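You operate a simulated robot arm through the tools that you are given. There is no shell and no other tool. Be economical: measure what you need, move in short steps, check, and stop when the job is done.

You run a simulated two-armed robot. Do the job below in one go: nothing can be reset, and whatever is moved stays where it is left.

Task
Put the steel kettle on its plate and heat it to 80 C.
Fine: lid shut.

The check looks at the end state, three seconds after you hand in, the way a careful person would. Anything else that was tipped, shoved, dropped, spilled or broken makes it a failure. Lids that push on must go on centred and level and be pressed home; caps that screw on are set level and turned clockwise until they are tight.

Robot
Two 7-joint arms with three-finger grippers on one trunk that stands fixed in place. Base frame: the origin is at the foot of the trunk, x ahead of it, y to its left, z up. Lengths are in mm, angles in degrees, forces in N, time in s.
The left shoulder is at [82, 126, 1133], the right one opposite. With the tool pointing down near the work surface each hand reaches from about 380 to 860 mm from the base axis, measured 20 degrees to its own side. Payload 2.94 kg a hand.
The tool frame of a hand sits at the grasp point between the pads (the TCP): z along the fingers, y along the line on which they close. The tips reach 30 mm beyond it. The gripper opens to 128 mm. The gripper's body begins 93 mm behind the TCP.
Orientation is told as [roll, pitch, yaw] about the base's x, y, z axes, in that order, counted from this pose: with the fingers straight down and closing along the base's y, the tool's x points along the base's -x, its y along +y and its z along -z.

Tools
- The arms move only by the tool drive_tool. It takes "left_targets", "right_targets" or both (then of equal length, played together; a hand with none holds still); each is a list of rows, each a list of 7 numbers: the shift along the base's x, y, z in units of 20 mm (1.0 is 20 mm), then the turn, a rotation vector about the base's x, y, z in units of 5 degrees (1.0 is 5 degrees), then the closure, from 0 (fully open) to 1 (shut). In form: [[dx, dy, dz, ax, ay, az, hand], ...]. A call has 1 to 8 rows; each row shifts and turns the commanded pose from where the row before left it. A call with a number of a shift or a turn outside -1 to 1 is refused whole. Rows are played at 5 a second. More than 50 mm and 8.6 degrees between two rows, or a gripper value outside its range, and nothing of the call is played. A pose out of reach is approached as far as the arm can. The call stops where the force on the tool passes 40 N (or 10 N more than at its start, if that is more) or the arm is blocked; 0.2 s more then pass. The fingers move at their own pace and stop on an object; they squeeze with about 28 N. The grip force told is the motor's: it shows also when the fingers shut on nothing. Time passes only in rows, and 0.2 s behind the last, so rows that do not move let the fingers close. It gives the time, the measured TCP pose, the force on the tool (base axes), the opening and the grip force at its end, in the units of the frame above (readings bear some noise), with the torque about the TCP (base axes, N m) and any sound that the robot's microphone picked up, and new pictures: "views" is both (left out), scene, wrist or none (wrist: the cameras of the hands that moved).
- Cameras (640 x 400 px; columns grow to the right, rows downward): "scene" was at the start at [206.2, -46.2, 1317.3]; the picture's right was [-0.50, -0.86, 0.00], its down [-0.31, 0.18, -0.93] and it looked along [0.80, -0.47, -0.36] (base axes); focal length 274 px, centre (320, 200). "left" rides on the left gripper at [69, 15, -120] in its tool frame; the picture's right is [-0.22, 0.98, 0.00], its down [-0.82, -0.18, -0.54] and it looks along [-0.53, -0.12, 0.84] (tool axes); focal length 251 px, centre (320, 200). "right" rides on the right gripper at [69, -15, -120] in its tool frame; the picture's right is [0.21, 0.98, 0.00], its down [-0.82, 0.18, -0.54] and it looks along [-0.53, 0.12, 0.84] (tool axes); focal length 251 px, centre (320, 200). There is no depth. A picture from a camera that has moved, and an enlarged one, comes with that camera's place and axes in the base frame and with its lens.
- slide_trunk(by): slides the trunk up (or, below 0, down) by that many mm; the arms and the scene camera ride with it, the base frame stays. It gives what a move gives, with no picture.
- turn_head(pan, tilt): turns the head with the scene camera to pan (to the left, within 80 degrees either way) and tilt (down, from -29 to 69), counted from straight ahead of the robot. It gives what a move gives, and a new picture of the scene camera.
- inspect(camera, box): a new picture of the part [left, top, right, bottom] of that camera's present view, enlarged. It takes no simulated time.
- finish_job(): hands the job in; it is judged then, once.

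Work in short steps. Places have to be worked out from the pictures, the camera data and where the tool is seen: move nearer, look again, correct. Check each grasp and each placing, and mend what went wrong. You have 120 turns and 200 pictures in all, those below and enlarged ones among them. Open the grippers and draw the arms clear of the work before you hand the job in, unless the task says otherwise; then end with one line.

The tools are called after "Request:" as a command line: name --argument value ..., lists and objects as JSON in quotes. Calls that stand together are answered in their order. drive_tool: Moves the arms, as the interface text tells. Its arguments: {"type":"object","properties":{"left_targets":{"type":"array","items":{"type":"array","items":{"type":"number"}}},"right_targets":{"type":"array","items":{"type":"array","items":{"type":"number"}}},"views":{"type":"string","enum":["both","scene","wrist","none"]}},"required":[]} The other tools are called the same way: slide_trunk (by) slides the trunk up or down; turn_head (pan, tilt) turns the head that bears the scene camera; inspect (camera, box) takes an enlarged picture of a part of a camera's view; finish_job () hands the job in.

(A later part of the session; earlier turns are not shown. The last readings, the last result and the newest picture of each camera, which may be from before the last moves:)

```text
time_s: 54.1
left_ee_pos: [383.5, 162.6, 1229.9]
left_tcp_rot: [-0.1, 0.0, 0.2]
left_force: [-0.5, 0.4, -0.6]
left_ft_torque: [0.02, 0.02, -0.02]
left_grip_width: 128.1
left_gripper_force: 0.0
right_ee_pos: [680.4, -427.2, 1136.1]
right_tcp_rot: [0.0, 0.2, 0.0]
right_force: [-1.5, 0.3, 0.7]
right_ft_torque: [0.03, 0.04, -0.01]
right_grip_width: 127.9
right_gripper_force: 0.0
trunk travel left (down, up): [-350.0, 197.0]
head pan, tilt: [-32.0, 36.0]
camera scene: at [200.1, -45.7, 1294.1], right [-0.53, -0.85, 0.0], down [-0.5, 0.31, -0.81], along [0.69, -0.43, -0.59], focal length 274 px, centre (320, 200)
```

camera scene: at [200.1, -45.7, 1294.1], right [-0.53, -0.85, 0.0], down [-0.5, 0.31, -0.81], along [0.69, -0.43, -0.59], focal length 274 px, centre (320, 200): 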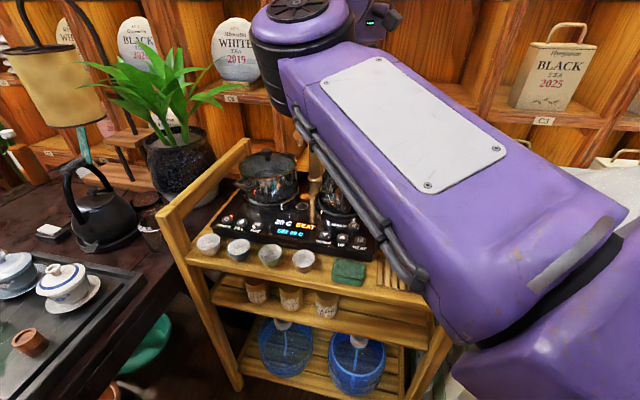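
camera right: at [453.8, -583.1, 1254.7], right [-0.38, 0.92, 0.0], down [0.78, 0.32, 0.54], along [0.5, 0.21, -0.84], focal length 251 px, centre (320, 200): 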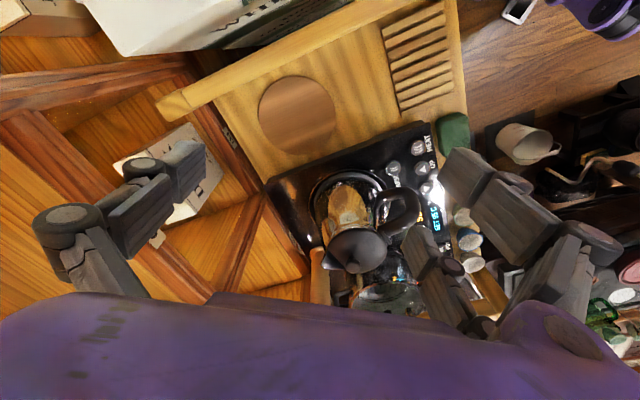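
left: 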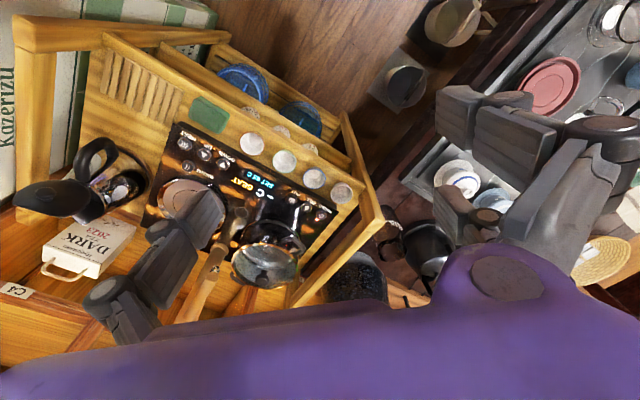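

The plate is a shallow dish. The near gap of about 7 mm with the lid centred suggests the base's far edge is perched on the far lip. I'll re-grip the body lightly and draw it about 6 mm toward -x so it drops in.

Request:
drive_tool --right_targets '[[0.05, 0, -1, 0, 0, 1, 0], [0.05, 0, -1, 0, 0, 1, 0], [0, 0, -1, 0, 0, 0, 0], [0, 0, -1, 0, 0, 0, 0], [0, 0, -1, 0, 0, 0, 0], [0, 0, -1, 0, 0, 0, 0], [0, 0, -1, 0, 0, 0, 0], [0, 0, -1, 0, 0, 0, 0]]' --views "none"

Request:
drive_tool --right_targets '[[0, 0, -0.8, 0, 0, 0, 0], [0, 0, -0.7, 0, 0, 0, 0], [0, 0, 0, 0, 0, 0, 0.05], [0, 0, 0, 0, 0, 0, 0.1], [0, 0, 0, 0, 0, 0, 0.5], [0, 0, 0, 0, 0, 0, 1]]' --views "wrist"

```text
time_s: 55.9
left_ee_pos: [384.4, 163.8, 1228.5]
left_tcp_rot: [-0.1, 0.0, 0.0]
left_force: [-1.4, 0.2, 0.2]
left_ft_torque: [0.05, 0.01, 0.0]
left_grip_width: 128.0
left_gripper_force: 0.0
right_ee_pos: [682.1, -429.0, 975.1]
right_tcp_rot: [0.0, 0.2, 10.0]
right_force: [0.7, 0.5, -0.2]
right_ft_torque: [0.02, 0.04, 0.0]
right_grip_width: 128.1
right_gripper_force: 0.0
trunk travel left (down, up): [-350.0, 197.0]
head pan, tilt: [-32.0, 36.0]
```

```text
time_s: 57.3
left_ee_pos: [385.3, 163.9, 1228.1]
left_tcp_rot: [-0.1, -0.1, 0.0]
left_force: [0.7, -0.3, 0.3]
left_ft_torque: [-0.01, -0.04, -0.01]
left_grip_width: 127.9
left_gripper_force: 0.0
right_ee_pos: [681.8, -426.4, 947.0]
right_tcp_rot: [0.0, 0.2, 10.0]
right_force: [0.7, 1.1, 2.0]
right_ft_torque: [0.42, 0.16, 0.06]
right_grip_width: 106.4
right_gripper_force: 28.4
trunk travel left (down, up): [-350.0, 197.0]
head pan, tilt: [-32.0, 36.0]
camera right: at [617.2, -454.7, 1066.3], right [-0.38, 0.92, 0.0], down [0.78, 0.32, 0.54], along [0.5, 0.21, -0.84], focal length 251 px, centre (320, 200)
```

right: 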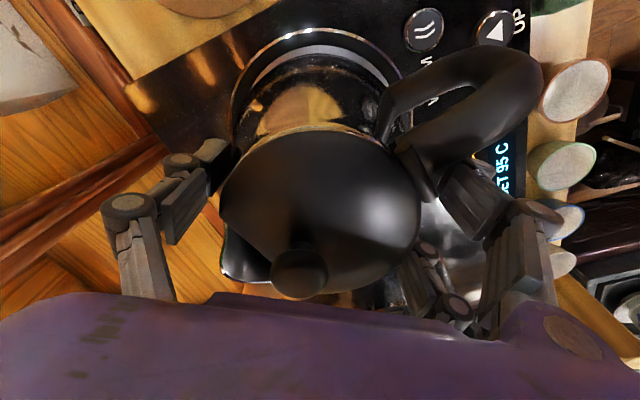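

Gripped. I'll draw toward -x in 2 mm steps, then look.

Request:
drive_tool --right_targets '[[-0.1, 0, 0.03, 0, 0, 0, 1], [-0.1, 0, 0, 0, 0, 0, 1], [-0.1, 0, 0, 0, 0, 0, 1], [0, 0, 0, 0, 0, 0, 1]]' --views "none"

Request:
inspect --camera "right" --box '[210, 10, 530, 210]'

```text
time_s: 58.3
left_ee_pos: [383.0, 163.1, 1228.7]
left_tcp_rot: [-0.2, 0.0, 0.1]
left_force: [-0.4, -0.2, 0.2]
left_ft_torque: [-0.02, 0.01, 0.01]
left_grip_width: 128.0
left_gripper_force: 0.1
right_ee_pos: [675.9, -428.8, 946.9]
right_tcp_rot: [0.0, 0.1, 10.1]
right_force: [5.1, -0.6, 2.5]
right_ft_torque: [0.39, -0.08, -0.21]
right_grip_width: 106.6
right_gripper_force: 27.9
trunk travel left (down, up): [-350.0, 197.0]
head pan, tilt: [-32.0, 36.0]
```

```text
2.00 times, centred on (370, 110) of right
camera zoom: at [610.2, -455.2, 1066.4], right [-0.38, 0.92, 0.0], down [0.78, 0.32, 0.54], along [0.5, 0.21, -0.84], focal length 503 px, centre (220, 380)
```

zoom: 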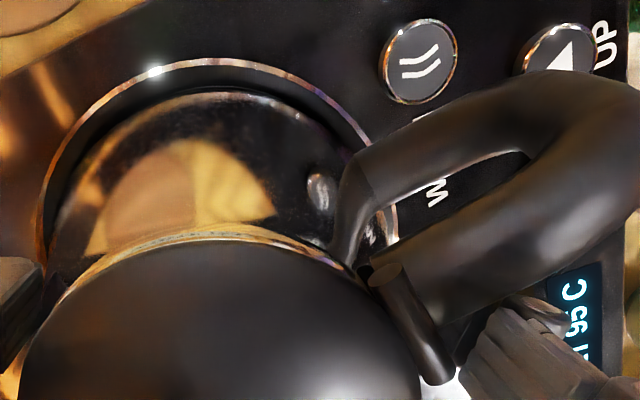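

The near crescent has closed. I'll release, rise, and check the seat indicator.

Request:
drive_tool --right_targets '[[0, 0, 0, 0, 0, 0, 0.1], [0, 0, 0, 0, 0, 0, 0], [0, 0, 0, 0, 0, 0, 0], [0, 0, 1, 0, 0, 0, 0], [0, 0, 1, 0, 0, 0, 0], [0, 0, 1, 0, 0, 0, 0], [0, 0, 1, 0, 0, 0, 0], [0, 0, 1, 0, 0, 0, 0]]' --views "none"

Request:
drive_tool --right_targets '[[0, 0, 1, 0, 0, -1, 0], [0, 0, 1, 0, 0, -1, 0], [0, 0, 1, 0, 0, 0, 0], [0, 0, 1, 0, 0, 0, 0]]' --views "none"

Request:
inspect --camera "right" --box '[220, 20, 500, 195]'

Request:
inspect --camera "scene" --box '[210, 140, 390, 260]'

```text
time_s: 60.1
left_ee_pos: [383.7, 164.5, 1229.6]
left_tcp_rot: [0.1, -0.1, 0.1]
left_force: [-0.1, 0.1, -0.3]
left_ft_torque: [0.0, 0.01, -0.02]
left_grip_width: 127.9
left_gripper_force: 0.2
right_ee_pos: [675.3, -427.5, 1048.3]
right_tcp_rot: [0.1, 0.1, 10.1]
right_force: [-0.1, 0.2, 0.3]
right_ft_torque: [0.01, -0.03, 0.0]
right_grip_width: 128.0
right_gripper_force: 0.1
trunk travel left (down, up): [-350.0, 197.0]
head pan, tilt: [-32.0, 36.0]
```

```text
time_s: 61.1
left_ee_pos: [384.6, 164.2, 1229.7]
left_tcp_rot: [0.0, -0.1, 0.1]
left_force: [-0.6, 0.2, 0.8]
left_ft_torque: [-0.01, 0.01, 0.02]
left_grip_width: 128.1
left_gripper_force: 0.0
right_ee_pos: [675.2, -428.1, 1126.5]
right_tcp_rot: [0.0, 0.1, -0.1]
right_force: [-0.4, 0.4, -0.3]
right_ft_torque: [0.02, -0.01, -0.01]
right_grip_width: 128.0
right_gripper_force: 0.0
trunk travel left (down, up): [-350.0, 197.0]
head pan, tilt: [-32.0, 36.0]
```

```text
2.29 times, centred on (360, 108) of right
camera zoom: at [606.8, -444.2, 1246.4], right [-0.21, 0.98, 0.0], down [0.82, 0.18, 0.54], along [0.53, 0.12, -0.84], focal length 575 px, centre (229, 411)
```

zoom: 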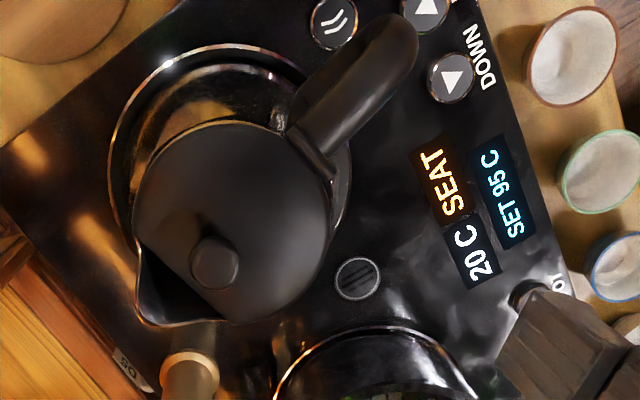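

```text
3.33 times, centred on (300, 200) of scene
camera zoom: at [199.7, -45.7, 1294.2], right [-0.53, -0.85, 0.0], down [-0.5, 0.31, -0.81], along [0.69, -0.43, -0.59], focal length 913 px, centre (387, 200)
```

zoom: 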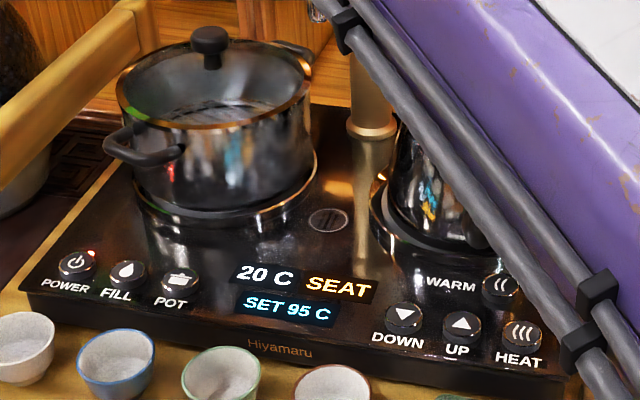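

Request:
inspect --camera "right" --box '[255, 25, 385, 165]'

Request:
inspect --camera "scene" --box '[310, 160, 390, 240]'

```text
2.86 times, centred on (320, 95) of right
camera zoom: at [606.8, -444.2, 1246.4], right [-0.21, 0.98, 0.0], down [0.82, 0.18, 0.54], along [0.53, 0.12, -0.84], focal length 718 px, centre (320, 500)
```

zoom: 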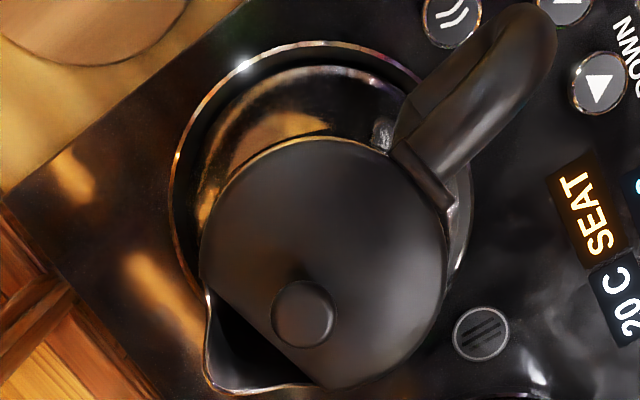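

```text
5.00 times, centred on (350, 200) of scene
camera zoom: at [199.7, -45.7, 1294.2], right [-0.53, -0.85, 0.0], down [-0.5, 0.31, -0.81], along [0.69, -0.43, -0.59], focal length 1369 px, centre (170, 200)
```

zoom: 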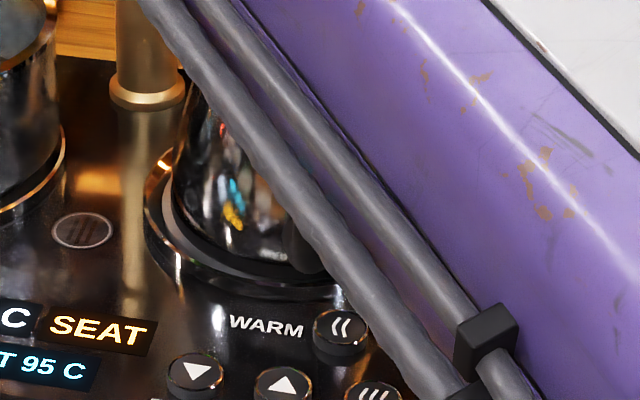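

SEAT is still lit. I'll retract the right arm fully to get an unobstructed view of the kettle in the dish.

Request:
drive_tool --right_targets '[[-1, -0.6, 0.6, 0, 0, 0, 0], [-1, -0.6, 0.6, 0, 0, 0, 0], [-1, -0.6, 0.6, 0, 0, 0, 0], [-1, -0.6, 0.6, 0, 0, 0, 0], [-1, -0.6, 0.6, 0, 0, 0, 0], [-1, -0.6, 0.6, 0, 0, 0, 0], [-1, -0.6, 0.6, 0, 0, 0, 0], [-1, -0.6, 0.6, 0, 0, 0, 0]]' --views "none"

Request:
drive_tool --right_targets '[[-1, -1, 0, 0, 0, 0, 0], [-1, -1, 0, 0, 0, 0, 0], [-1, -1, 0, 0, 0, 0, 0], [-1, -1, 0, 0, 0, 0, 0], [-1, -1, 0, 0, 0, 0, 0], [-1, -1, 0, 0, 0, 0, 0], [-1, -0.8, 0, 0, 0, 0, 0], [-1, -0.8, 0, 0, 0, 0, 0]]' --views "none"

Request:
drive_tool --right_targets '[[-0.8, -0.6, 0, 0, 0, 0, 0], [-0.8, -0.6, 0, 0, 0, 0, 0], [-0.8, -0.6, 0, 0, 0, 0, 0], [-0.8, -0.6, 0, 0, 0, 0, 0]]' --views "scene"

Request:
inspect --camera "scene" --box '[280, 140, 400, 240]'

```text
time_s: 62.9
left_ee_pos: [383.0, 163.4, 1228.9]
left_tcp_rot: [0.0, -0.1, 0.0]
left_force: [1.0, -0.6, 0.3]
left_ft_torque: [0.01, -0.01, 0.04]
left_grip_width: 128.0
left_gripper_force: 0.1
right_ee_pos: [512.7, -524.1, 1221.6]
right_tcp_rot: [0.1, 0.1, 0.0]
right_force: [-0.4, -0.4, -0.2]
right_ft_torque: [0.0, -0.05, -0.01]
right_grip_width: 127.8
right_gripper_force: 0.1
trunk travel left (down, up): [-350.0, 197.0]
head pan, tilt: [-32.0, 36.0]
```

```text
time_s: 64.7
left_ee_pos: [383.5, 163.3, 1228.8]
left_tcp_rot: [0.0, -0.1, 0.1]
left_force: [-0.1, -0.7, -0.8]
left_ft_torque: [-0.02, -0.01, 0.01]
left_grip_width: 127.6
left_gripper_force: 0.1
right_ee_pos: [353.6, -675.9, 1222.6]
right_tcp_rot: [0.1, 0.1, 0.0]
right_force: [-1.2, 0.3, 0.0]
right_ft_torque: [0.03, -0.03, -0.04]
right_grip_width: 127.9
right_gripper_force: 0.1
trunk travel left (down, up): [-350.0, 197.0]
head pan, tilt: [-32.0, 36.0]
```

```text
time_s: 65.7
left_ee_pos: [383.1, 163.3, 1228.5]
left_tcp_rot: [-0.1, 0.0, 0.1]
left_force: [0.1, -0.5, 0.9]
left_ft_torque: [0.01, 0.0, -0.01]
left_grip_width: 128.4
left_gripper_force: 0.0
right_ee_pos: [289.8, -724.2, 1222.9]
right_tcp_rot: [0.1, 0.1, 0.0]
right_force: [-0.1, -0.2, -0.9]
right_ft_torque: [0.01, -0.01, 0.01]
right_grip_width: 128.0
right_gripper_force: 0.0
trunk travel left (down, up): [-350.0, 197.0]
head pan, tilt: [-32.0, 36.0]
camera scene: at [199.5, -46.2, 1294.2], right [-0.53, -0.85, 0.0], down [-0.5, 0.31, -0.81], along [0.69, -0.43, -0.59], focal length 274 px, centre (320, 200)
```

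scene: 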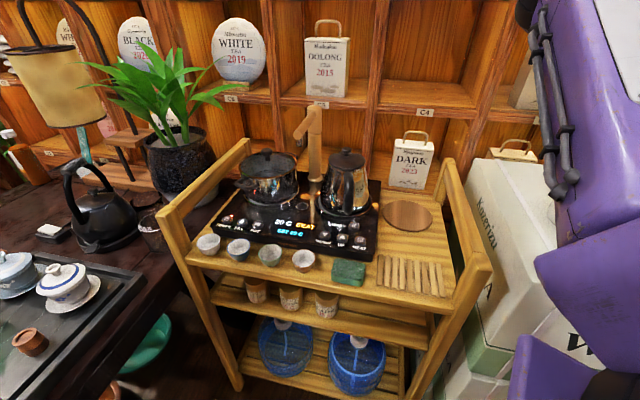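

```text
4.00 times, centred on (340, 190) of scene
camera zoom: at [199.5, -46.2, 1294.2], right [-0.53, -0.85, 0.0], down [-0.5, 0.31, -0.81], along [0.69, -0.43, -0.59], focal length 1095 px, centre (240, 240)
```

zoom: 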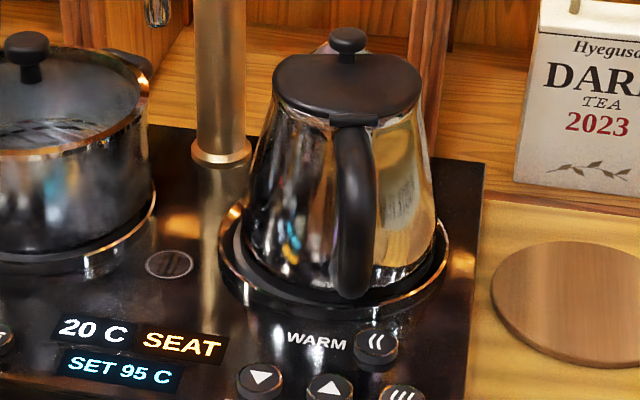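

Request:
inspect --camera "scene" --box '[325, 175, 400, 225]'

Request:
inspect --camera "right" --box '[300, 60, 600, 260]'

```text
8.00 times, centred on (362, 200) of scene
camera zoom: at [199.5, -46.2, 1294.2], right [-0.53, -0.85, 0.0], down [-0.5, 0.31, -0.81], along [0.69, -0.43, -0.59], focal length 2191 px, centre (-20, 200)
```

zoom: 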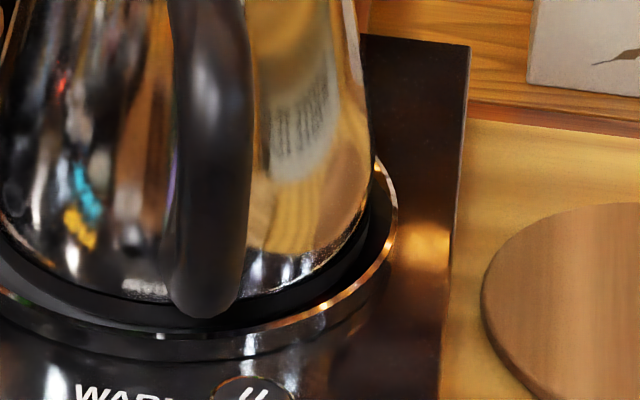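

```text
2.00 times, centred on (450, 160) of right
camera zoom: at [221.3, -739.3, 1341.7], right [-0.21, 0.98, 0.0], down [0.82, 0.18, 0.54], along [0.53, 0.12, -0.84], focal length 503 px, centre (60, 280)
```

zoom: 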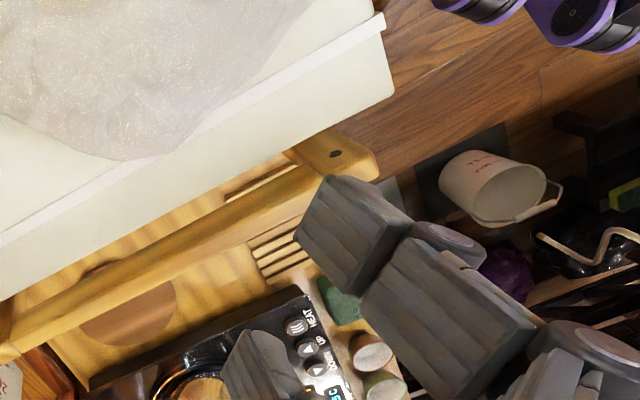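

Request:
inspect --camera "scene" --box '[325, 180, 355, 230]'

Request:
inspect --camera "scene" --box '[328, 185, 398, 225]'

```text
8.00 times, centred on (340, 205) of scene
camera zoom: at [199.5, -46.2, 1294.2], right [-0.53, -0.85, 0.0], down [-0.5, 0.31, -0.81], along [0.69, -0.43, -0.59], focal length 2191 px, centre (160, 160)
```

zoom: 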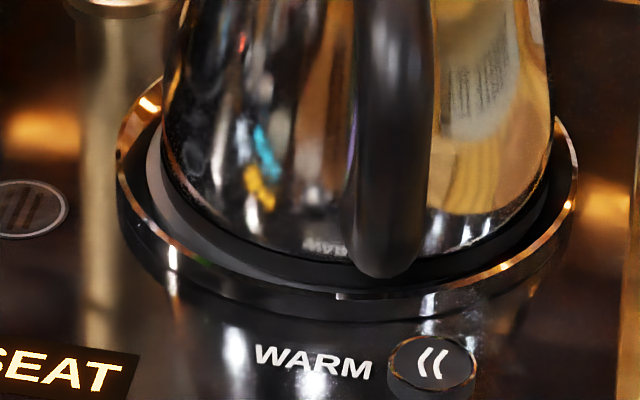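

```text
9.14 times, centred on (363, 205) of scene
camera zoom: at [199.5, -46.2, 1294.2], right [-0.53, -0.85, 0.0], down [-0.5, 0.31, -0.81], along [0.69, -0.43, -0.59], focal length 2504 px, centre (-73, 154)
```

zoom: 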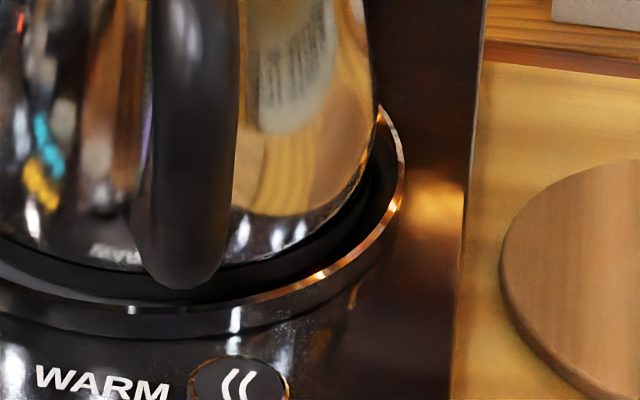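

The scene close-up shows the dish floor as a crescent on the left, so the kettle is now about 3 mm right and about 5 mm near of centre; I over-corrected. I'll return, re-grip, and nudge in small steps toward (681, -426) while watching the orange SEAT text from the wrist camera.

Request:
drive_tool --right_targets '[[0.8, 0.6, 0, 0, 0, 0, 0], [0.8, 0.6, 0, 0, 0, 0, 0], [0.8, 0.6, 0, 0, 0, 0, 0], [0.8, 0.6, 0, 0, 0, 0, 0], [1, 0.8, 0, 0, 0, 0, 0], [1, 0.8, 0, 0, 0, 0, 0], [1, 1, 0, 0, 0, 0, 0], [1, 1, 0, 0, 0, 0, 0]]' --views "none"

Request:
drive_tool --right_targets '[[1, 1, 0, 0, 0, 0, 0], [1, 1, 0, 0, 0, 0, 0], [1, 1, 0, 0, 0, 0, 0], [1, 1, 0, 0, 0, 0, 0], [1, 0.6, -0.3, 0, 0, 0, 0], [1, 0.6, -0.3, 0, 0, 0, 0], [1, 0.6, -0.3, 0, 0, 0, 0], [1, 0.6, -0.3, 0, 0, 0, 0]]' --views "none"

Request:
drive_tool --right_targets '[[1, 0.6, -0.3, 0, 0, 0.5, 0], [1, 0.6, -0.3, 0, 0, 0.5, 0], [1, 0.6, -0.3, 0, 0, 0.5, 0], [1, 0.6, -0.3, 0, 0, 0.5, 0]]' --views "none"

```text
time_s: 67.5
left_ee_pos: [384.7, 165.1, 1228.5]
left_tcp_rot: [-0.2, 0.1, 0.1]
left_force: [0.3, 0.6, 0.3]
left_ft_torque: [0.0, 0.01, -0.01]
left_grip_width: 127.8
left_gripper_force: 0.0
right_ee_pos: [434.0, -602.9, 1223.1]
right_tcp_rot: [0.0, 0.1, 0.0]
right_force: [0.5, 0.4, 0.0]
right_ft_torque: [-0.03, 0.01, -0.01]
right_grip_width: 128.0
right_gripper_force: 0.0
trunk travel left (down, up): [-350.0, 197.0]
head pan, tilt: [-32.0, 36.0]
```

```text
time_s: 69.3
left_ee_pos: [385.0, 164.1, 1228.2]
left_tcp_rot: [-0.1, 0.1, 0.2]
left_force: [-0.2, -0.2, -0.5]
left_ft_torque: [-0.01, 0.03, -0.04]
left_grip_width: 128.0
left_gripper_force: 0.1
right_ee_pos: [596.2, -474.8, 1199.5]
right_tcp_rot: [0.0, 0.1, -0.1]
right_force: [-0.3, 0.3, 0.7]
right_ft_torque: [-0.04, 0.03, -0.03]
right_grip_width: 128.2
right_gripper_force: 0.0
trunk travel left (down, up): [-350.0, 197.0]
head pan, tilt: [-32.0, 36.0]
```

```text
time_s: 70.3
left_ee_pos: [384.1, 163.7, 1228.6]
left_tcp_rot: [0.0, 0.0, 0.1]
left_force: [1.3, -0.5, 0.6]
left_ft_torque: [0.04, 0.01, -0.01]
left_grip_width: 128.0
left_gripper_force: 0.0
right_ee_pos: [675.2, -427.5, 1175.0]
right_tcp_rot: [0.0, 0.2, 10.0]
right_force: [0.8, -0.1, 0.0]
right_ft_torque: [0.04, 0.01, 0.0]
right_grip_width: 128.2
right_gripper_force: 0.1
trunk travel left (down, up): [-350.0, 197.0]
head pan, tilt: [-32.0, 36.0]
```

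Request:
drive_tool --right_targets '[[0, 0, -1, 0, 0, 0, 0], [0, 0, -1, 0, 0, 0, 0], [0, 0, -1, 0, 0, 0, 0], [0, 0, -1, 0, 0, 0, 0], [0, 0, -1, 0, 0, 0, 0], [0, 0, -1, 0, 0, 0, 0], [0, 0, -1, 0, 0, 0, 0], [0, 0, -1, 0, 0, 0, 0]]' --views "none"

Request:
drive_tool --right_targets '[[0.05, 0, -1, 0, 0, 0, 0], [0, 0, -1, 0, 0, 0, 0], [0, 0, -1, 0, 0, 0, 0], [0, 0, -0.4, 0, 0, 0, 0], [0, 0, 0, 0, 0, 0, 0.06], [0, 0, 0, 0, 0, 0, 0.12], [0, 0, 0, 0, 0, 0, 0.6], [0, 0, 0, 0, 0, 0, 1]]' --views "none"

Request:
drive_tool --right_targets '[[0.08, 0.03, 0, 0, 0, 0, 1], [0.08, 0.03, 0, 0, 0, 0, 1], [0, 0, 0, 0, 0, 0, 1]]' --views "wrist"

Request:
inspect --camera "right" --box '[210, 10, 530, 210]'

```text
time_s: 72.1
left_ee_pos: [384.2, 163.2, 1228.4]
left_tcp_rot: [-0.1, 0.1, 0.2]
left_force: [0.0, 0.1, -0.2]
left_ft_torque: [0.0, 0.03, -0.02]
left_grip_width: 128.1
left_gripper_force: 0.1
right_ee_pos: [674.4, -427.0, 1015.6]
right_tcp_rot: [0.0, 0.2, 9.9]
right_force: [-0.1, 0.4, -0.8]
right_ft_torque: [-0.01, -0.02, 0.03]
right_grip_width: 128.1
right_gripper_force: 0.1
trunk travel left (down, up): [-350.0, 197.0]
head pan, tilt: [-32.0, 36.0]
```

```text
time_s: 73.9
left_ee_pos: [384.2, 163.6, 1228.7]
left_tcp_rot: [0.0, 0.0, 0.1]
left_force: [-0.3, 0.1, 0.0]
left_ft_torque: [0.01, 0.02, -0.01]
left_grip_width: 128.0
left_gripper_force: 0.0
right_ee_pos: [674.7, -427.2, 947.4]
right_tcp_rot: [-0.1, 0.1, 10.0]
right_force: [1.1, -2.6, 1.6]
right_ft_torque: [-0.5, -0.08, 0.02]
right_grip_width: 106.4
right_gripper_force: 28.0
trunk travel left (down, up): [-350.0, 197.0]
head pan, tilt: [-32.0, 36.0]
```

```text
time_s: 74.7
left_ee_pos: [382.2, 163.8, 1228.8]
left_tcp_rot: [-0.1, 0.0, 0.2]
left_force: [-0.2, 0.0, -0.9]
left_ft_torque: [-0.01, 0.02, 0.0]
left_grip_width: 128.3
left_gripper_force: 0.0
right_ee_pos: [678.8, -427.0, 945.8]
right_tcp_rot: [0.1, 0.1, 10.0]
right_force: [-2.8, 0.5, 1.5]
right_ft_torque: [0.17, 0.38, -0.02]
right_grip_width: 106.7
right_gripper_force: 27.9
trunk travel left (down, up): [-350.0, 197.0]
head pan, tilt: [-32.0, 36.0]
camera right: at [613.9, -453.5, 1066.3], right [-0.38, 0.92, 0.0], down [0.78, 0.32, 0.54], along [0.5, 0.21, -0.84], focal length 251 px, centre (320, 200)
```

right: 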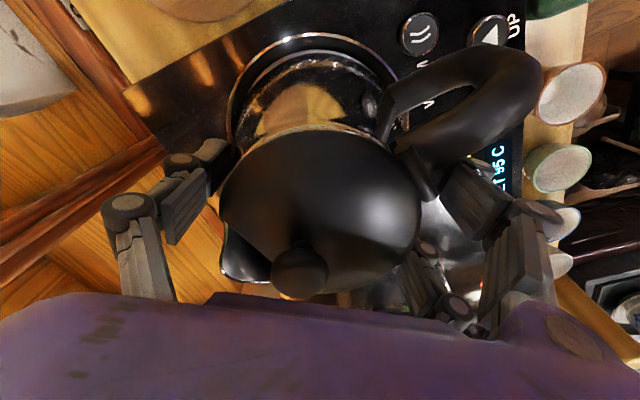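

```text
2.00 times, centred on (370, 110) of right
camera zoom: at [613.9, -453.5, 1066.3], right [-0.38, 0.92, 0.0], down [0.78, 0.32, 0.54], along [0.5, 0.21, -0.84], focal length 503 px, centre (220, 380)
```

zoom: 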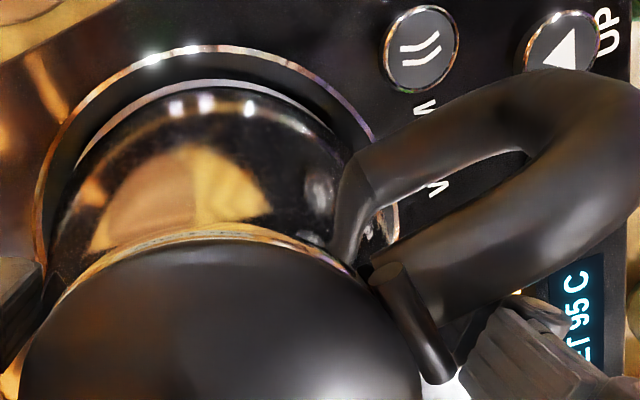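

Request:
inspect --camera "right" --box '[420, 130, 560, 240]'

Request:
inspect --camera "scene" --box '[220, 180, 400, 260]'

```text
3.64 times, centred on (490, 185) of right
camera zoom: at [613.9, -453.5, 1066.3], right [-0.38, 0.92, 0.0], down [0.78, 0.32, 0.54], along [0.5, 0.21, -0.84], focal length 914 px, centre (-298, 254)
```

zoom: 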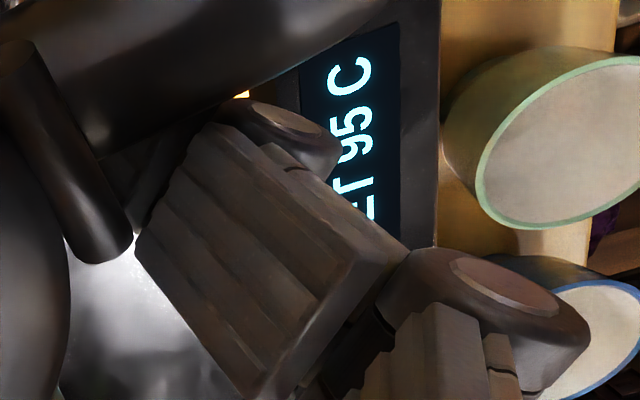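

```text
3.56 times, centred on (310, 220) of scene
camera zoom: at [199.8, -45.7, 1294.2], right [-0.53, -0.85, 0.0], down [-0.5, 0.31, -0.81], along [0.69, -0.43, -0.59], focal length 974 px, centre (356, 129)
```

zoom: 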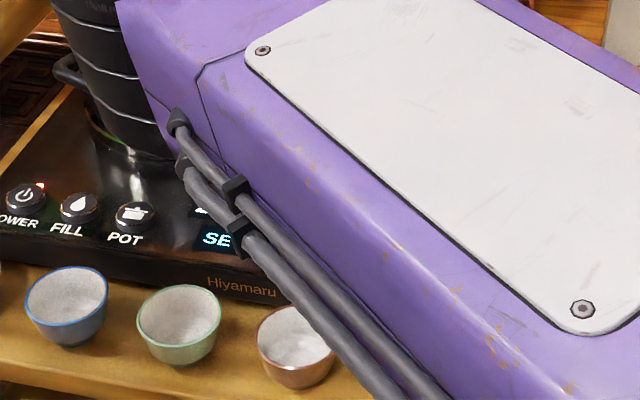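

Using a dish floor height of about 842, all the sightings now agree: dish centre at about (686, -424), and the kettle now within about 1–2 mm. I'll add a 1.5 mm +y nudge, release, rise and check the display.

Request:
drive_tool --right_targets '[[0, 0.08, 0, 0, 0, 0, 1], [0, 0, 0, 0, 0, 0, 1], [0, 0, 0, 0, 0, 0, 0.1], [0, 0, 0, 0, 0, 0, 0], [0, 0, 0, 0, 0, 0, 0], [0, 0, 1, 0, 0, 0, 0], [0, 0, 1, 0, 0, 0, 0], [0, 0, 1, 0, 0, 0, 0]]' --views "none"

Request:
drive_tool --right_targets '[[0, 0, 1, 0, 0, 0, 0], [0, 0, 1, 0, 0, 0, 0], [0, 0, 1, 0, 0, -1, 0], [0, 0, 1, 0, 0, -1, 0], [0, 0, 1, 0, 0, 0, 0], [0, 0, 1, 0, 0, 0, 0]]' --views "none"

Request:
inspect --camera "right" --box '[220, 20, 500, 195]'

```text
time_s: 76.5
left_ee_pos: [383.5, 164.2, 1229.1]
left_tcp_rot: [-0.1, 0.1, 0.0]
left_force: [-1.0, -0.3, -0.4]
left_ft_torque: [0.02, 0.01, 0.01]
left_grip_width: 127.9
left_gripper_force: 0.1
right_ee_pos: [678.6, -423.1, 1007.0]
right_tcp_rot: [0.1, 0.2, 9.9]
right_force: [-0.4, 0.4, -0.1]
right_ft_torque: [0.01, -0.04, 0.02]
right_grip_width: 127.7
right_gripper_force: 0.0
trunk travel left (down, up): [-350.0, 197.0]
head pan, tilt: [-32.0, 36.0]
```

```text
time_s: 77.9
left_ee_pos: [383.7, 163.9, 1228.3]
left_tcp_rot: [-0.1, -0.1, 0.1]
left_force: [0.1, 0.1, -0.1]
left_ft_torque: [0.01, -0.02, 0.0]
left_grip_width: 128.1
left_gripper_force: 0.1
right_ee_pos: [680.6, -425.1, 1128.7]
right_tcp_rot: [0.1, 0.1, 0.0]
right_force: [0.6, -1.4, 0.3]
right_ft_torque: [0.0, 0.0, -0.04]
right_grip_width: 128.0
right_gripper_force: 0.0
trunk travel left (down, up): [-350.0, 197.0]
head pan, tilt: [-32.0, 36.0]
```

```text
2.29 times, centred on (360, 108) of right
camera zoom: at [610.8, -440.2, 1247.8], right [-0.21, 0.98, 0.0], down [0.82, 0.18, 0.54], along [0.53, 0.12, -0.84], focal length 575 px, centre (229, 411)
```

zoom: 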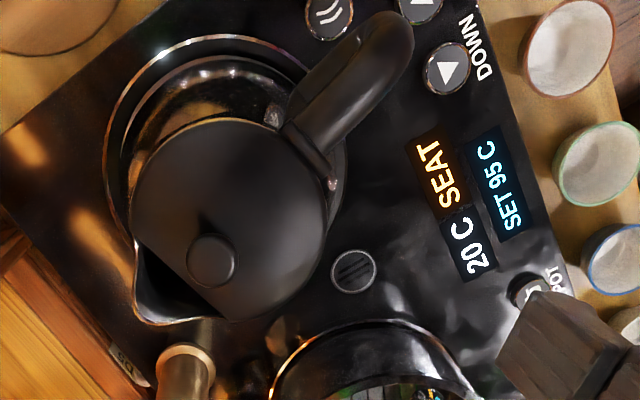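

Request:
inspect --camera "right" --box '[258, 25, 382, 135]'

```text
3.64 times, centred on (320, 80) of right
camera zoom: at [610.8, -440.2, 1247.8], right [-0.21, 0.98, 0.0], down [0.82, 0.18, 0.54], along [0.53, 0.12, -0.84], focal length 914 px, centre (320, 636)
```

zoom: 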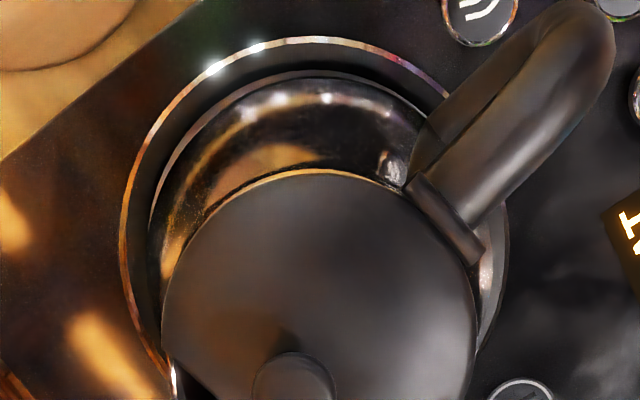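

The base looks centred to about 1 mm, yet SEAT persists; perhaps it isn't pushed down or level. I'll press down on the knob with closed fingers, at about (688, -429).

Request:
drive_tool --right_targets '[[0.37, -0.2, 0, 0, 0, 0, 1], [0, 0, 0, 0, 0, 0, 1], [0, 0, 0, 0, 0, 0, 1], [0, 0, -1, 0, 0, 0, 1], [0, 0, -1, 0, 0, 0, 1], [0, 0, -1, 0, 0, 0, 1], [0, 0, -0.7, 0, 0, 0, 1]]' --views "none"

Request:
drive_tool --right_targets '[[0, 0, -0.2, 0, 0, 0, 1], [0, 0, -0.2, 0, 0, 0, 1], [0, 0, -0.2, 0, 0, 0, 1]]' --views "wrist"

```text
time_s: 79.5
left_ee_pos: [384.0, 162.8, 1228.6]
left_tcp_rot: [-0.1, -0.1, 0.1]
left_force: [0.2, -0.6, -0.3]
left_ft_torque: [0.01, 0.01, -0.01]
left_grip_width: 127.7
left_gripper_force: 0.1
right_ee_pos: [689.1, -428.0, 1053.7]
right_tcp_rot: [0.0, 0.2, 0.0]
right_force: [-0.1, -0.5, -0.4]
right_ft_torque: [0.02, 0.01, 0.01]
right_grip_width: 0.0
right_gripper_force: 3.4
trunk travel left (down, up): [-350.0, 197.0]
head pan, tilt: [-32.0, 36.0]
```

```text
time_s: 80.3
left_ee_pos: [385.0, 164.2, 1228.9]
left_tcp_rot: [-0.1, 0.0, 0.1]
left_force: [0.5, -0.8, 0.4]
left_ft_torque: [0.0, 0.0, -0.02]
left_grip_width: 128.0
left_gripper_force: 0.1
right_ee_pos: [688.3, -427.5, 1041.3]
right_tcp_rot: [0.0, 0.1, -0.1]
right_force: [0.5, 0.2, 1.1]
right_ft_torque: [0.02, 0.0, -0.01]
right_grip_width: 0.0
right_gripper_force: 2.7
trunk travel left (down, up): [-350.0, 197.0]
head pan, tilt: [-32.0, 36.0]
camera right: at [619.2, -443.8, 1160.9], right [-0.21, 0.98, 0.0], down [0.82, 0.18, 0.54], along [0.53, 0.12, -0.84], focal length 251 px, centre (320, 200)
```

right: 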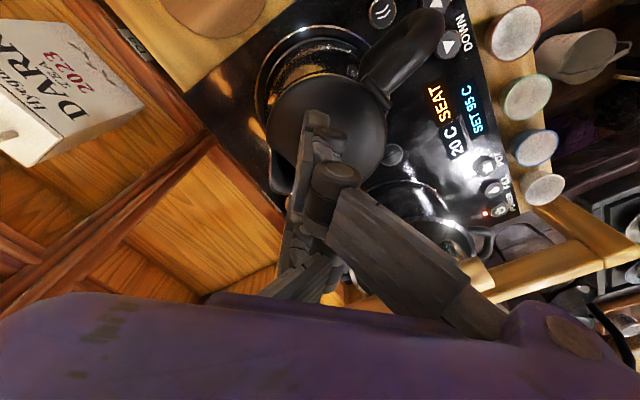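

The display is readable from here. I'll keep lowering until contact.

Request:
drive_tool --right_targets '[[0, 0, -0.2, 0, 0, 0, 1], [0, 0, -0.2, 0, 0, 0, 1], [0, 0, -0.2, 0, 0, 0, 1], [0, 0, -0.2, 0, 0, 0, 1], [0, 0, -0.2, 0, 0, 0, 1], [0, 0, -0.2, 0, 0, 0, 1]]' --views "none"

Request:
inspect --camera "right" --box '[240, 20, 520, 220]'

```text
time_s: 81.7
left_ee_pos: [383.8, 165.7, 1227.9]
left_tcp_rot: [-0.2, 0.0, 0.1]
left_force: [0.2, 0.2, 0.2]
left_ft_torque: [0.02, 0.02, 0.0]
left_grip_width: 128.0
left_gripper_force: 0.1
right_ee_pos: [687.9, -427.8, 1018.5]
right_tcp_rot: [-0.1, 0.0, 0.0]
right_force: [2.5, -0.7, 5.4]
right_ft_torque: [0.03, -0.08, 0.02]
right_grip_width: 0.0
right_gripper_force: 3.2
trunk travel left (down, up): [-350.0, 197.0]
head pan, tilt: [-32.0, 36.0]
```

```text
2.00 times, centred on (380, 120) of right
camera zoom: at [618.1, -444.2, 1137.4], right [-0.22, 0.98, 0.0], down [0.82, 0.18, 0.54], along [0.53, 0.12, -0.84], focal length 503 px, centre (200, 360)
```

zoom: 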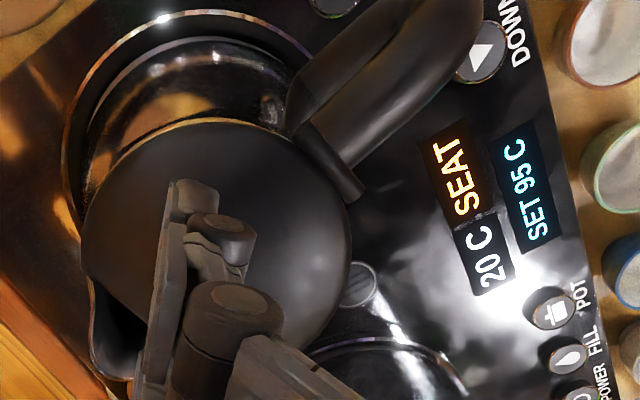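

Request:
drive_tool --right_targets '[[0, 0, -0.1, 0, 0, 0, 1], [0, 0, -0.1, 0, 0, 0, 1], [0, 0, -0.1, 0, 0, 0, 1]]' --views "none"

Request:
inspect --camera "right" --box '[240, 20, 520, 220]'

```text
time_s: 82.6
left_ee_pos: [382.6, 164.8, 1229.6]
left_tcp_rot: [-0.2, -0.1, 0.1]
left_force: [0.5, 0.3, -0.2]
left_ft_torque: [0.0, 0.0, 0.0]
left_grip_width: 128.1
left_gripper_force: 0.1
right_ee_pos: [686.9, -429.0, 1017.4]
right_tcp_rot: [-0.3, -0.5, 0.0]
right_force: [-3.6, 1.1, 14.6]
right_ft_torque: [0.14, 0.02, 0.06]
right_grip_width: 0.1
right_gripper_force: 2.8
trunk travel left (down, up): [-350.0, 197.0]
head pan, tilt: [-32.0, 36.0]
stopped in row 3 (right hand): the force on the tool passed its limit at 42 N (the readings are from after the stop); the commanded pose is now the measured one
```

```text
2.00 times, centred on (380, 120) of right
camera zoom: at [616.6, -444.2, 1136.4], right [-0.21, 0.98, -0.01], down [0.82, 0.18, 0.55], along [0.53, 0.11, -0.84], focal length 503 px, centre (200, 360)
```

zoom: 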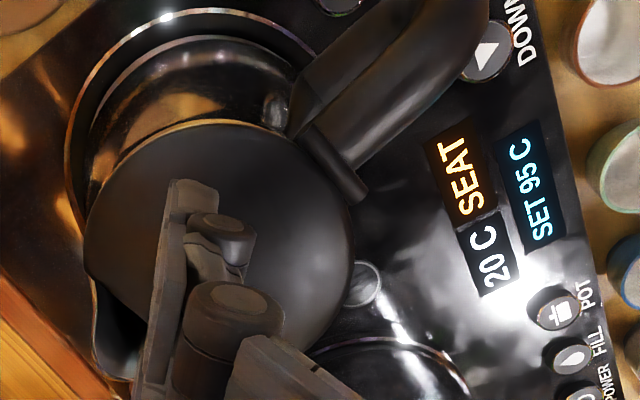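

It's solid under 42 N and SEAT stays. I'll lift off, retract and look from the scene camera again.

Request:
drive_tool --right_targets '[[0, 0, 1, 0, 0.08, 0, 1], [0, 0, 1, 0.06, 0, 0, 1], [0, 0, 1, 0, 0, 0, 1], [0, 0, 1, 0, 0, 0, 1], [-1, -0.6, 1, 0, 0, 0, 1], [-1, -0.6, 1, 0, 0, 0, 1], [-1, -0.6, 1, 0, 0, 0, 1], [-1, -0.6, 1, 0, 0, 0, 1]]' --views "none"

Request:
drive_tool --right_targets '[[-1, -0.9, 0.5, 0, 0, 0, 1], [-1, -0.9, 0, 0, 0, 0, 1], [-1, -0.9, 0, 0, 0, 0, 1], [-1, -0.9, 0, 0, 0, 0, 1], [-1, -0.9, 0, 0, 0, 0, 1], [-1, -0.9, 0, 0, 0, 0, 1], [-1, -0.9, 0, 0, 0, 0, 1], [-1, -0.9, 0, 0, 0, 0, 1]]' --views "none"

Request:
drive_tool --right_targets '[[-1, -0.9, 0, 0, 0, 0, 1], [-1, -0.9, 0, 0, 0, 0, 1], [-1, -0.9, 0, 0, 0, 0, 1], [-1, -0.9, 0, 0, 0, 0, 1], [-1, -0.9, 0, 0, 0, 0, 1], [-1, -0.9, 0, 0, 0, 0, 1], [-1, -0.9, 0, 0, 0, 0, 1]]' --views "none"

Request:
inspect --camera "scene" --box '[320, 145, 390, 235]'

Request:
inspect --camera "scene" --box '[320, 185, 390, 230]'

```text
time_s: 84.4
left_ee_pos: [383.0, 162.6, 1229.7]
left_tcp_rot: [0.0, -0.1, 0.1]
left_force: [-0.5, -0.3, 0.4]
left_ft_torque: [0.01, -0.01, 0.02]
left_grip_width: 127.8
left_gripper_force: 0.0
right_ee_pos: [607.1, -477.8, 1175.3]
right_tcp_rot: [0.1, 0.1, 0.1]
right_force: [-0.7, -0.5, -0.1]
right_ft_torque: [-0.01, -0.01, -0.01]
right_grip_width: 0.0
right_gripper_force: 2.8
trunk travel left (down, up): [-350.0, 197.0]
head pan, tilt: [-32.0, 36.0]
```

```text
time_s: 86.2
left_ee_pos: [382.5, 162.0, 1229.9]
left_tcp_rot: [0.0, -0.2, 0.0]
left_force: [0.4, -0.4, -0.4]
left_ft_torque: [-0.01, 0.03, 0.03]
left_grip_width: 128.0
left_gripper_force: 0.0
right_ee_pos: [446.6, -623.1, 1184.6]
right_tcp_rot: [0.1, 0.3, 0.0]
right_force: [-0.7, -0.2, 0.5]
right_ft_torque: [0.03, -0.04, -0.02]
right_grip_width: 0.0
right_gripper_force: 3.1
trunk travel left (down, up): [-350.0, 197.0]
head pan, tilt: [-32.0, 36.0]
```

```text
time_s: 87.8
left_ee_pos: [382.5, 162.8, 1230.0]
left_tcp_rot: [0.0, -0.1, 0.1]
left_force: [-0.1, -0.5, 0.0]
left_ft_torque: [0.0, 0.0, 0.03]
left_grip_width: 128.0
left_gripper_force: 0.1
right_ee_pos: [307.5, -749.2, 1183.7]
right_tcp_rot: [0.1, 0.2, 0.0]
right_force: [0.1, -0.1, 0.3]
right_ft_torque: [0.01, 0.0, 0.0]
right_grip_width: 0.0
right_gripper_force: 3.0
trunk travel left (down, up): [-350.0, 197.0]
head pan, tilt: [-32.0, 36.0]
```

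```text
4.44 times, centred on (355, 190) of scene
camera zoom: at [199.4, -46.2, 1294.2], right [-0.53, -0.85, 0.0], down [-0.5, 0.31, -0.81], along [0.69, -0.43, -0.59], focal length 1217 px, centre (164, 244)
```

zoom: 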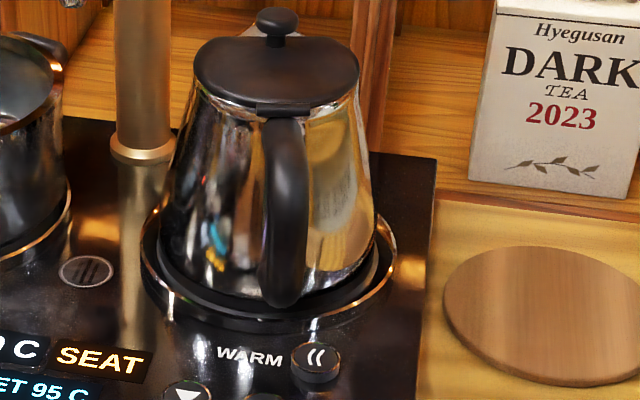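

```text
8.89 times, centred on (355, 208) of scene
camera zoom: at [199.4, -46.2, 1294.2], right [-0.53, -0.85, 0.0], down [-0.5, 0.31, -0.81], along [0.69, -0.43, -0.59], focal length 2434 px, centre (9, 133)
```

zoom: 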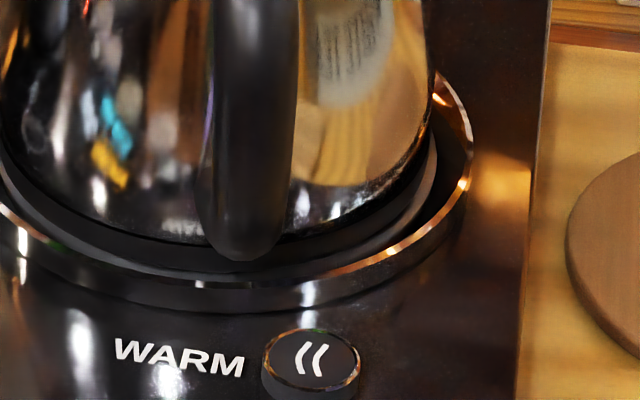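

The kettle is centred to within about 1–2 mm, so SEAT may clear on button use. Next I'll set the temperature: DOWN ≈ (596, -308), UP ≈ (566, -337), HEAT ≈ (536, -368), tops near z 844. I'll bring the closed right hand over DOWN, yawed -45° to stay clear of the handle.

Request:
drive_tool --right_targets '[[0.628, 0.959, 0, 0, 0, -0.391, 1], [0.628, 0.959, 0, 0, 0, -0.391, 1], [0.628, 0.959, 0, 0, 0, -0.391, 1], [0.628, 0.959, 0, 0, 0, -0.391, 1], [0.628, 0.959, 0, 0, 0, -0.391, 1], [0.628, 0.959, 0, 0, 0, -0.391, 1], [0.628, 0.959, 0, 0, 0, -0.391, 1], [0.628, 0.959, 0, 0, 0, -0.391, 1]]' --views "none"

Request:
drive_tool --right_targets '[[0.628, 0.959, 0, 0, 0, -0.391, 1], [0.628, 0.959, 0, 0, 0, -0.391, 1], [0.628, 0.959, 0, 0, 0, -0.391, 1], [0.628, 0.959, 0, 0, 0, -0.391, 1], [0.628, 0.959, 0, 0, 0, -0.391, 1], [0.628, 0.959, 0, 0, 0, -0.391, 1], [0.628, 0.959, 0, 0, 0, -0.391, 1], [0.628, 0.959, 0, 0, 0, -0.391, 1]]' --views "none"

Request:
drive_tool --right_targets '[[0.628, 0.959, 0, 0, 0, -0.391, 1], [0.628, 0.959, 0, 0, 0, -0.391, 1], [0.628, 0.959, 0, 0, 0, -0.391, 1], [0.628, 0.959, 0, 0, 0, -0.391, 1], [0.628, 0.959, 0, 0, 0, -0.391, 1], [0.628, 0.959, 0, 0, 0, -0.391, 1], [0.628, 0.959, 0, 0, 0, -0.391, 1]]' --views "both"

```text
time_s: 89.6
left_ee_pos: [384.7, 164.6, 1228.8]
left_tcp_rot: [-0.2, -0.1, 0.0]
left_force: [-0.1, 0.9, 0.5]
left_ft_torque: [-0.01, -0.01, 0.01]
left_grip_width: 128.1
left_gripper_force: 0.1
right_ee_pos: [409.1, -594.3, 1186.0]
right_tcp_rot: [0.0, 0.2, -15.7]
right_force: [0.5, 0.3, 0.8]
right_ft_torque: [0.01, 0.04, 0.02]
right_grip_width: 0.1
right_gripper_force: 3.2
trunk travel left (down, up): [-350.0, 197.0]
head pan, tilt: [-32.0, 36.0]
```

```text
time_s: 91.4
left_ee_pos: [384.0, 164.9, 1228.9]
left_tcp_rot: [0.0, 0.1, 0.1]
left_force: [-0.4, -0.1, 0.4]
left_ft_torque: [-0.01, 0.01, -0.02]
left_grip_width: 128.0
left_gripper_force: 0.0
right_ee_pos: [510.2, -440.5, 1185.6]
right_tcp_rot: [0.0, 0.1, -31.4]
right_force: [1.2, 0.3, -1.0]
right_ft_torque: [-0.04, 0.02, -0.02]
right_grip_width: 0.0
right_gripper_force: 3.6
trunk travel left (down, up): [-350.0, 197.0]
head pan, tilt: [-32.0, 36.0]
```

```text
time_s: 93.0
left_ee_pos: [385.5, 164.4, 1229.4]
left_tcp_rot: [-0.1, 0.0, 0.1]
left_force: [0.5, 0.2, 0.2]
left_ft_torque: [-0.02, 0.0, 0.02]
left_grip_width: 128.4
left_gripper_force: 0.0
right_ee_pos: [597.6, -304.4, 1185.2]
right_tcp_rot: [0.0, 0.1, -45.1]
right_force: [-1.2, -0.2, -0.1]
right_ft_torque: [0.03, -0.01, -0.04]
right_grip_width: 0.0
right_gripper_force: 3.3
trunk travel left (down, up): [-350.0, 197.0]
head pan, tilt: [-32.0, 36.0]
camera scene: at [200.4, -45.3, 1294.1], right [-0.53, -0.85, 0.0], down [-0.5, 0.31, -0.81], along [0.69, -0.43, -0.59], focal length 274 px, centre (320, 200)
camera right: at [538.3, -267.1, 1304.3], right [0.54, 0.84, 0.0], down [0.71, -0.46, 0.54], along [0.45, -0.29, -0.84], focal length 251 px, centre (320, 200)
```

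scene: 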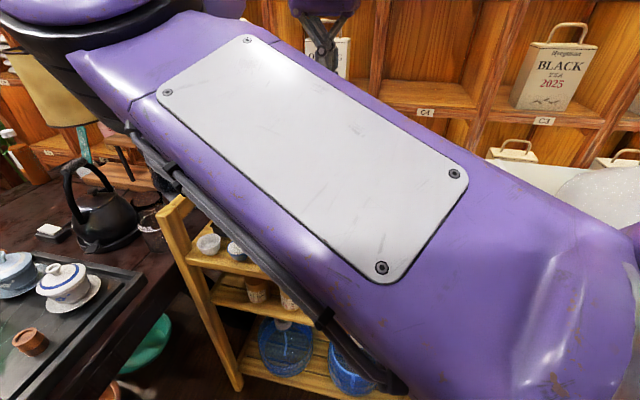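
right: 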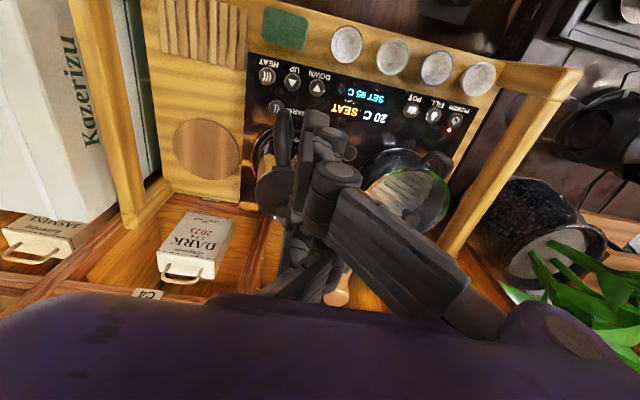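

The wrist view shows the whole panel. I refine DOWN to about (594, -306) and descend above it.

Request:
drive_tool --right_targets '[[-0.17, -0.1, -1, 0, 0, 0, 1], [0, 0, -1, 0, 0, 0, 1], [0, 0, -1, 0, 0, 0, 1], [0, 0, -1, 0, 0, 0, 1], [0, 0, -1, 0, 0, 0, 1], [0, 0, -1, 0, 0, 0, 1], [0, 0, -1, 0, 0, 0, 1], [0, 0, -1, 0, 0, 0, 1]]' --views "none"

Request:
drive_tool --right_targets '[[0, 0, -1, 0, 0, 0, 1], [0, 0, -1, 0, 0, 0, 1], [0, 0, -1, 0, 0, 0, 1], [0, 0, -1, 0, 0, 0, 1], [0, 0, -1, 0, 0, 0, 1]]' --views "wrist"

```text
time_s: 94.8
left_ee_pos: [383.9, 162.8, 1229.5]
left_tcp_rot: [-0.1, -0.1, 0.1]
left_force: [-0.2, 0.4, 0.1]
left_ft_torque: [-0.02, 0.03, 0.01]
left_grip_width: 128.0
left_gripper_force: 0.0
right_ee_pos: [594.3, -308.1, 1025.1]
right_tcp_rot: [0.0, 0.1, -45.1]
right_force: [0.2, -0.3, 0.2]
right_ft_torque: [-0.04, 0.0, 0.0]
right_grip_width: 0.1
right_gripper_force: 2.4
trunk travel left (down, up): [-350.0, 197.0]
head pan, tilt: [-32.0, 36.0]
```

```text
time_s: 96.0
left_ee_pos: [382.9, 162.9, 1229.0]
left_tcp_rot: [0.0, 0.0, 0.1]
left_force: [0.2, -0.8, 0.0]
left_ft_torque: [-0.01, 0.04, 0.0]
left_grip_width: 128.0
left_gripper_force: 0.1
right_ee_pos: [594.4, -309.8, 925.1]
right_tcp_rot: [0.1, 0.1, -45.0]
right_force: [-0.2, 0.4, -0.6]
right_ft_torque: [-0.02, 0.01, 0.02]
right_grip_width: 0.0
right_gripper_force: 3.1
trunk travel left (down, up): [-350.0, 197.0]
head pan, tilt: [-32.0, 36.0]
camera right: at [534.7, -271.5, 1044.4], right [0.54, 0.84, 0.0], down [0.71, -0.46, 0.54], along [0.45, -0.29, -0.84], focal length 251 px, centre (320, 200)
```

right: 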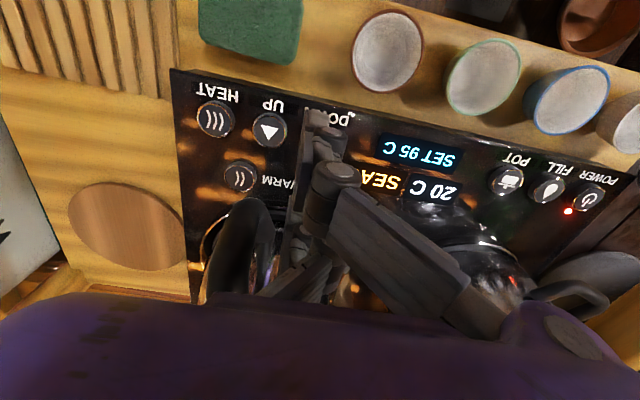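

The tip is over DOWN at (594, -308). I'll descend carefully until light contact.

Request:
drive_tool --right_targets '[[0, 0.1, -1, 0, 0, 0, 1], [0, 0, -0.9, 0, 0, 0, 1], [0, 0, -0.2, 0, 0, 0, 1], [0, 0, -0.2, 0, 0, 0, 1]]' --views "none"

```text
time_s: 97.0
left_ee_pos: [385.3, 163.4, 1229.3]
left_tcp_rot: [-0.1, 0.0, 0.0]
left_force: [-1.0, -0.8, 0.4]
left_ft_torque: [0.01, 0.0, 0.02]
left_grip_width: 128.2
left_gripper_force: 0.1
right_ee_pos: [593.9, -307.5, 878.1]
right_tcp_rot: [0.1, 0.2, -45.0]
right_force: [-0.3, -0.7, 0.5]
right_ft_torque: [0.0, 0.01, -0.02]
right_grip_width: 0.0
right_gripper_force: 3.2
trunk travel left (down, up): [-350.0, 197.0]
head pan, tilt: [-32.0, 36.0]
```

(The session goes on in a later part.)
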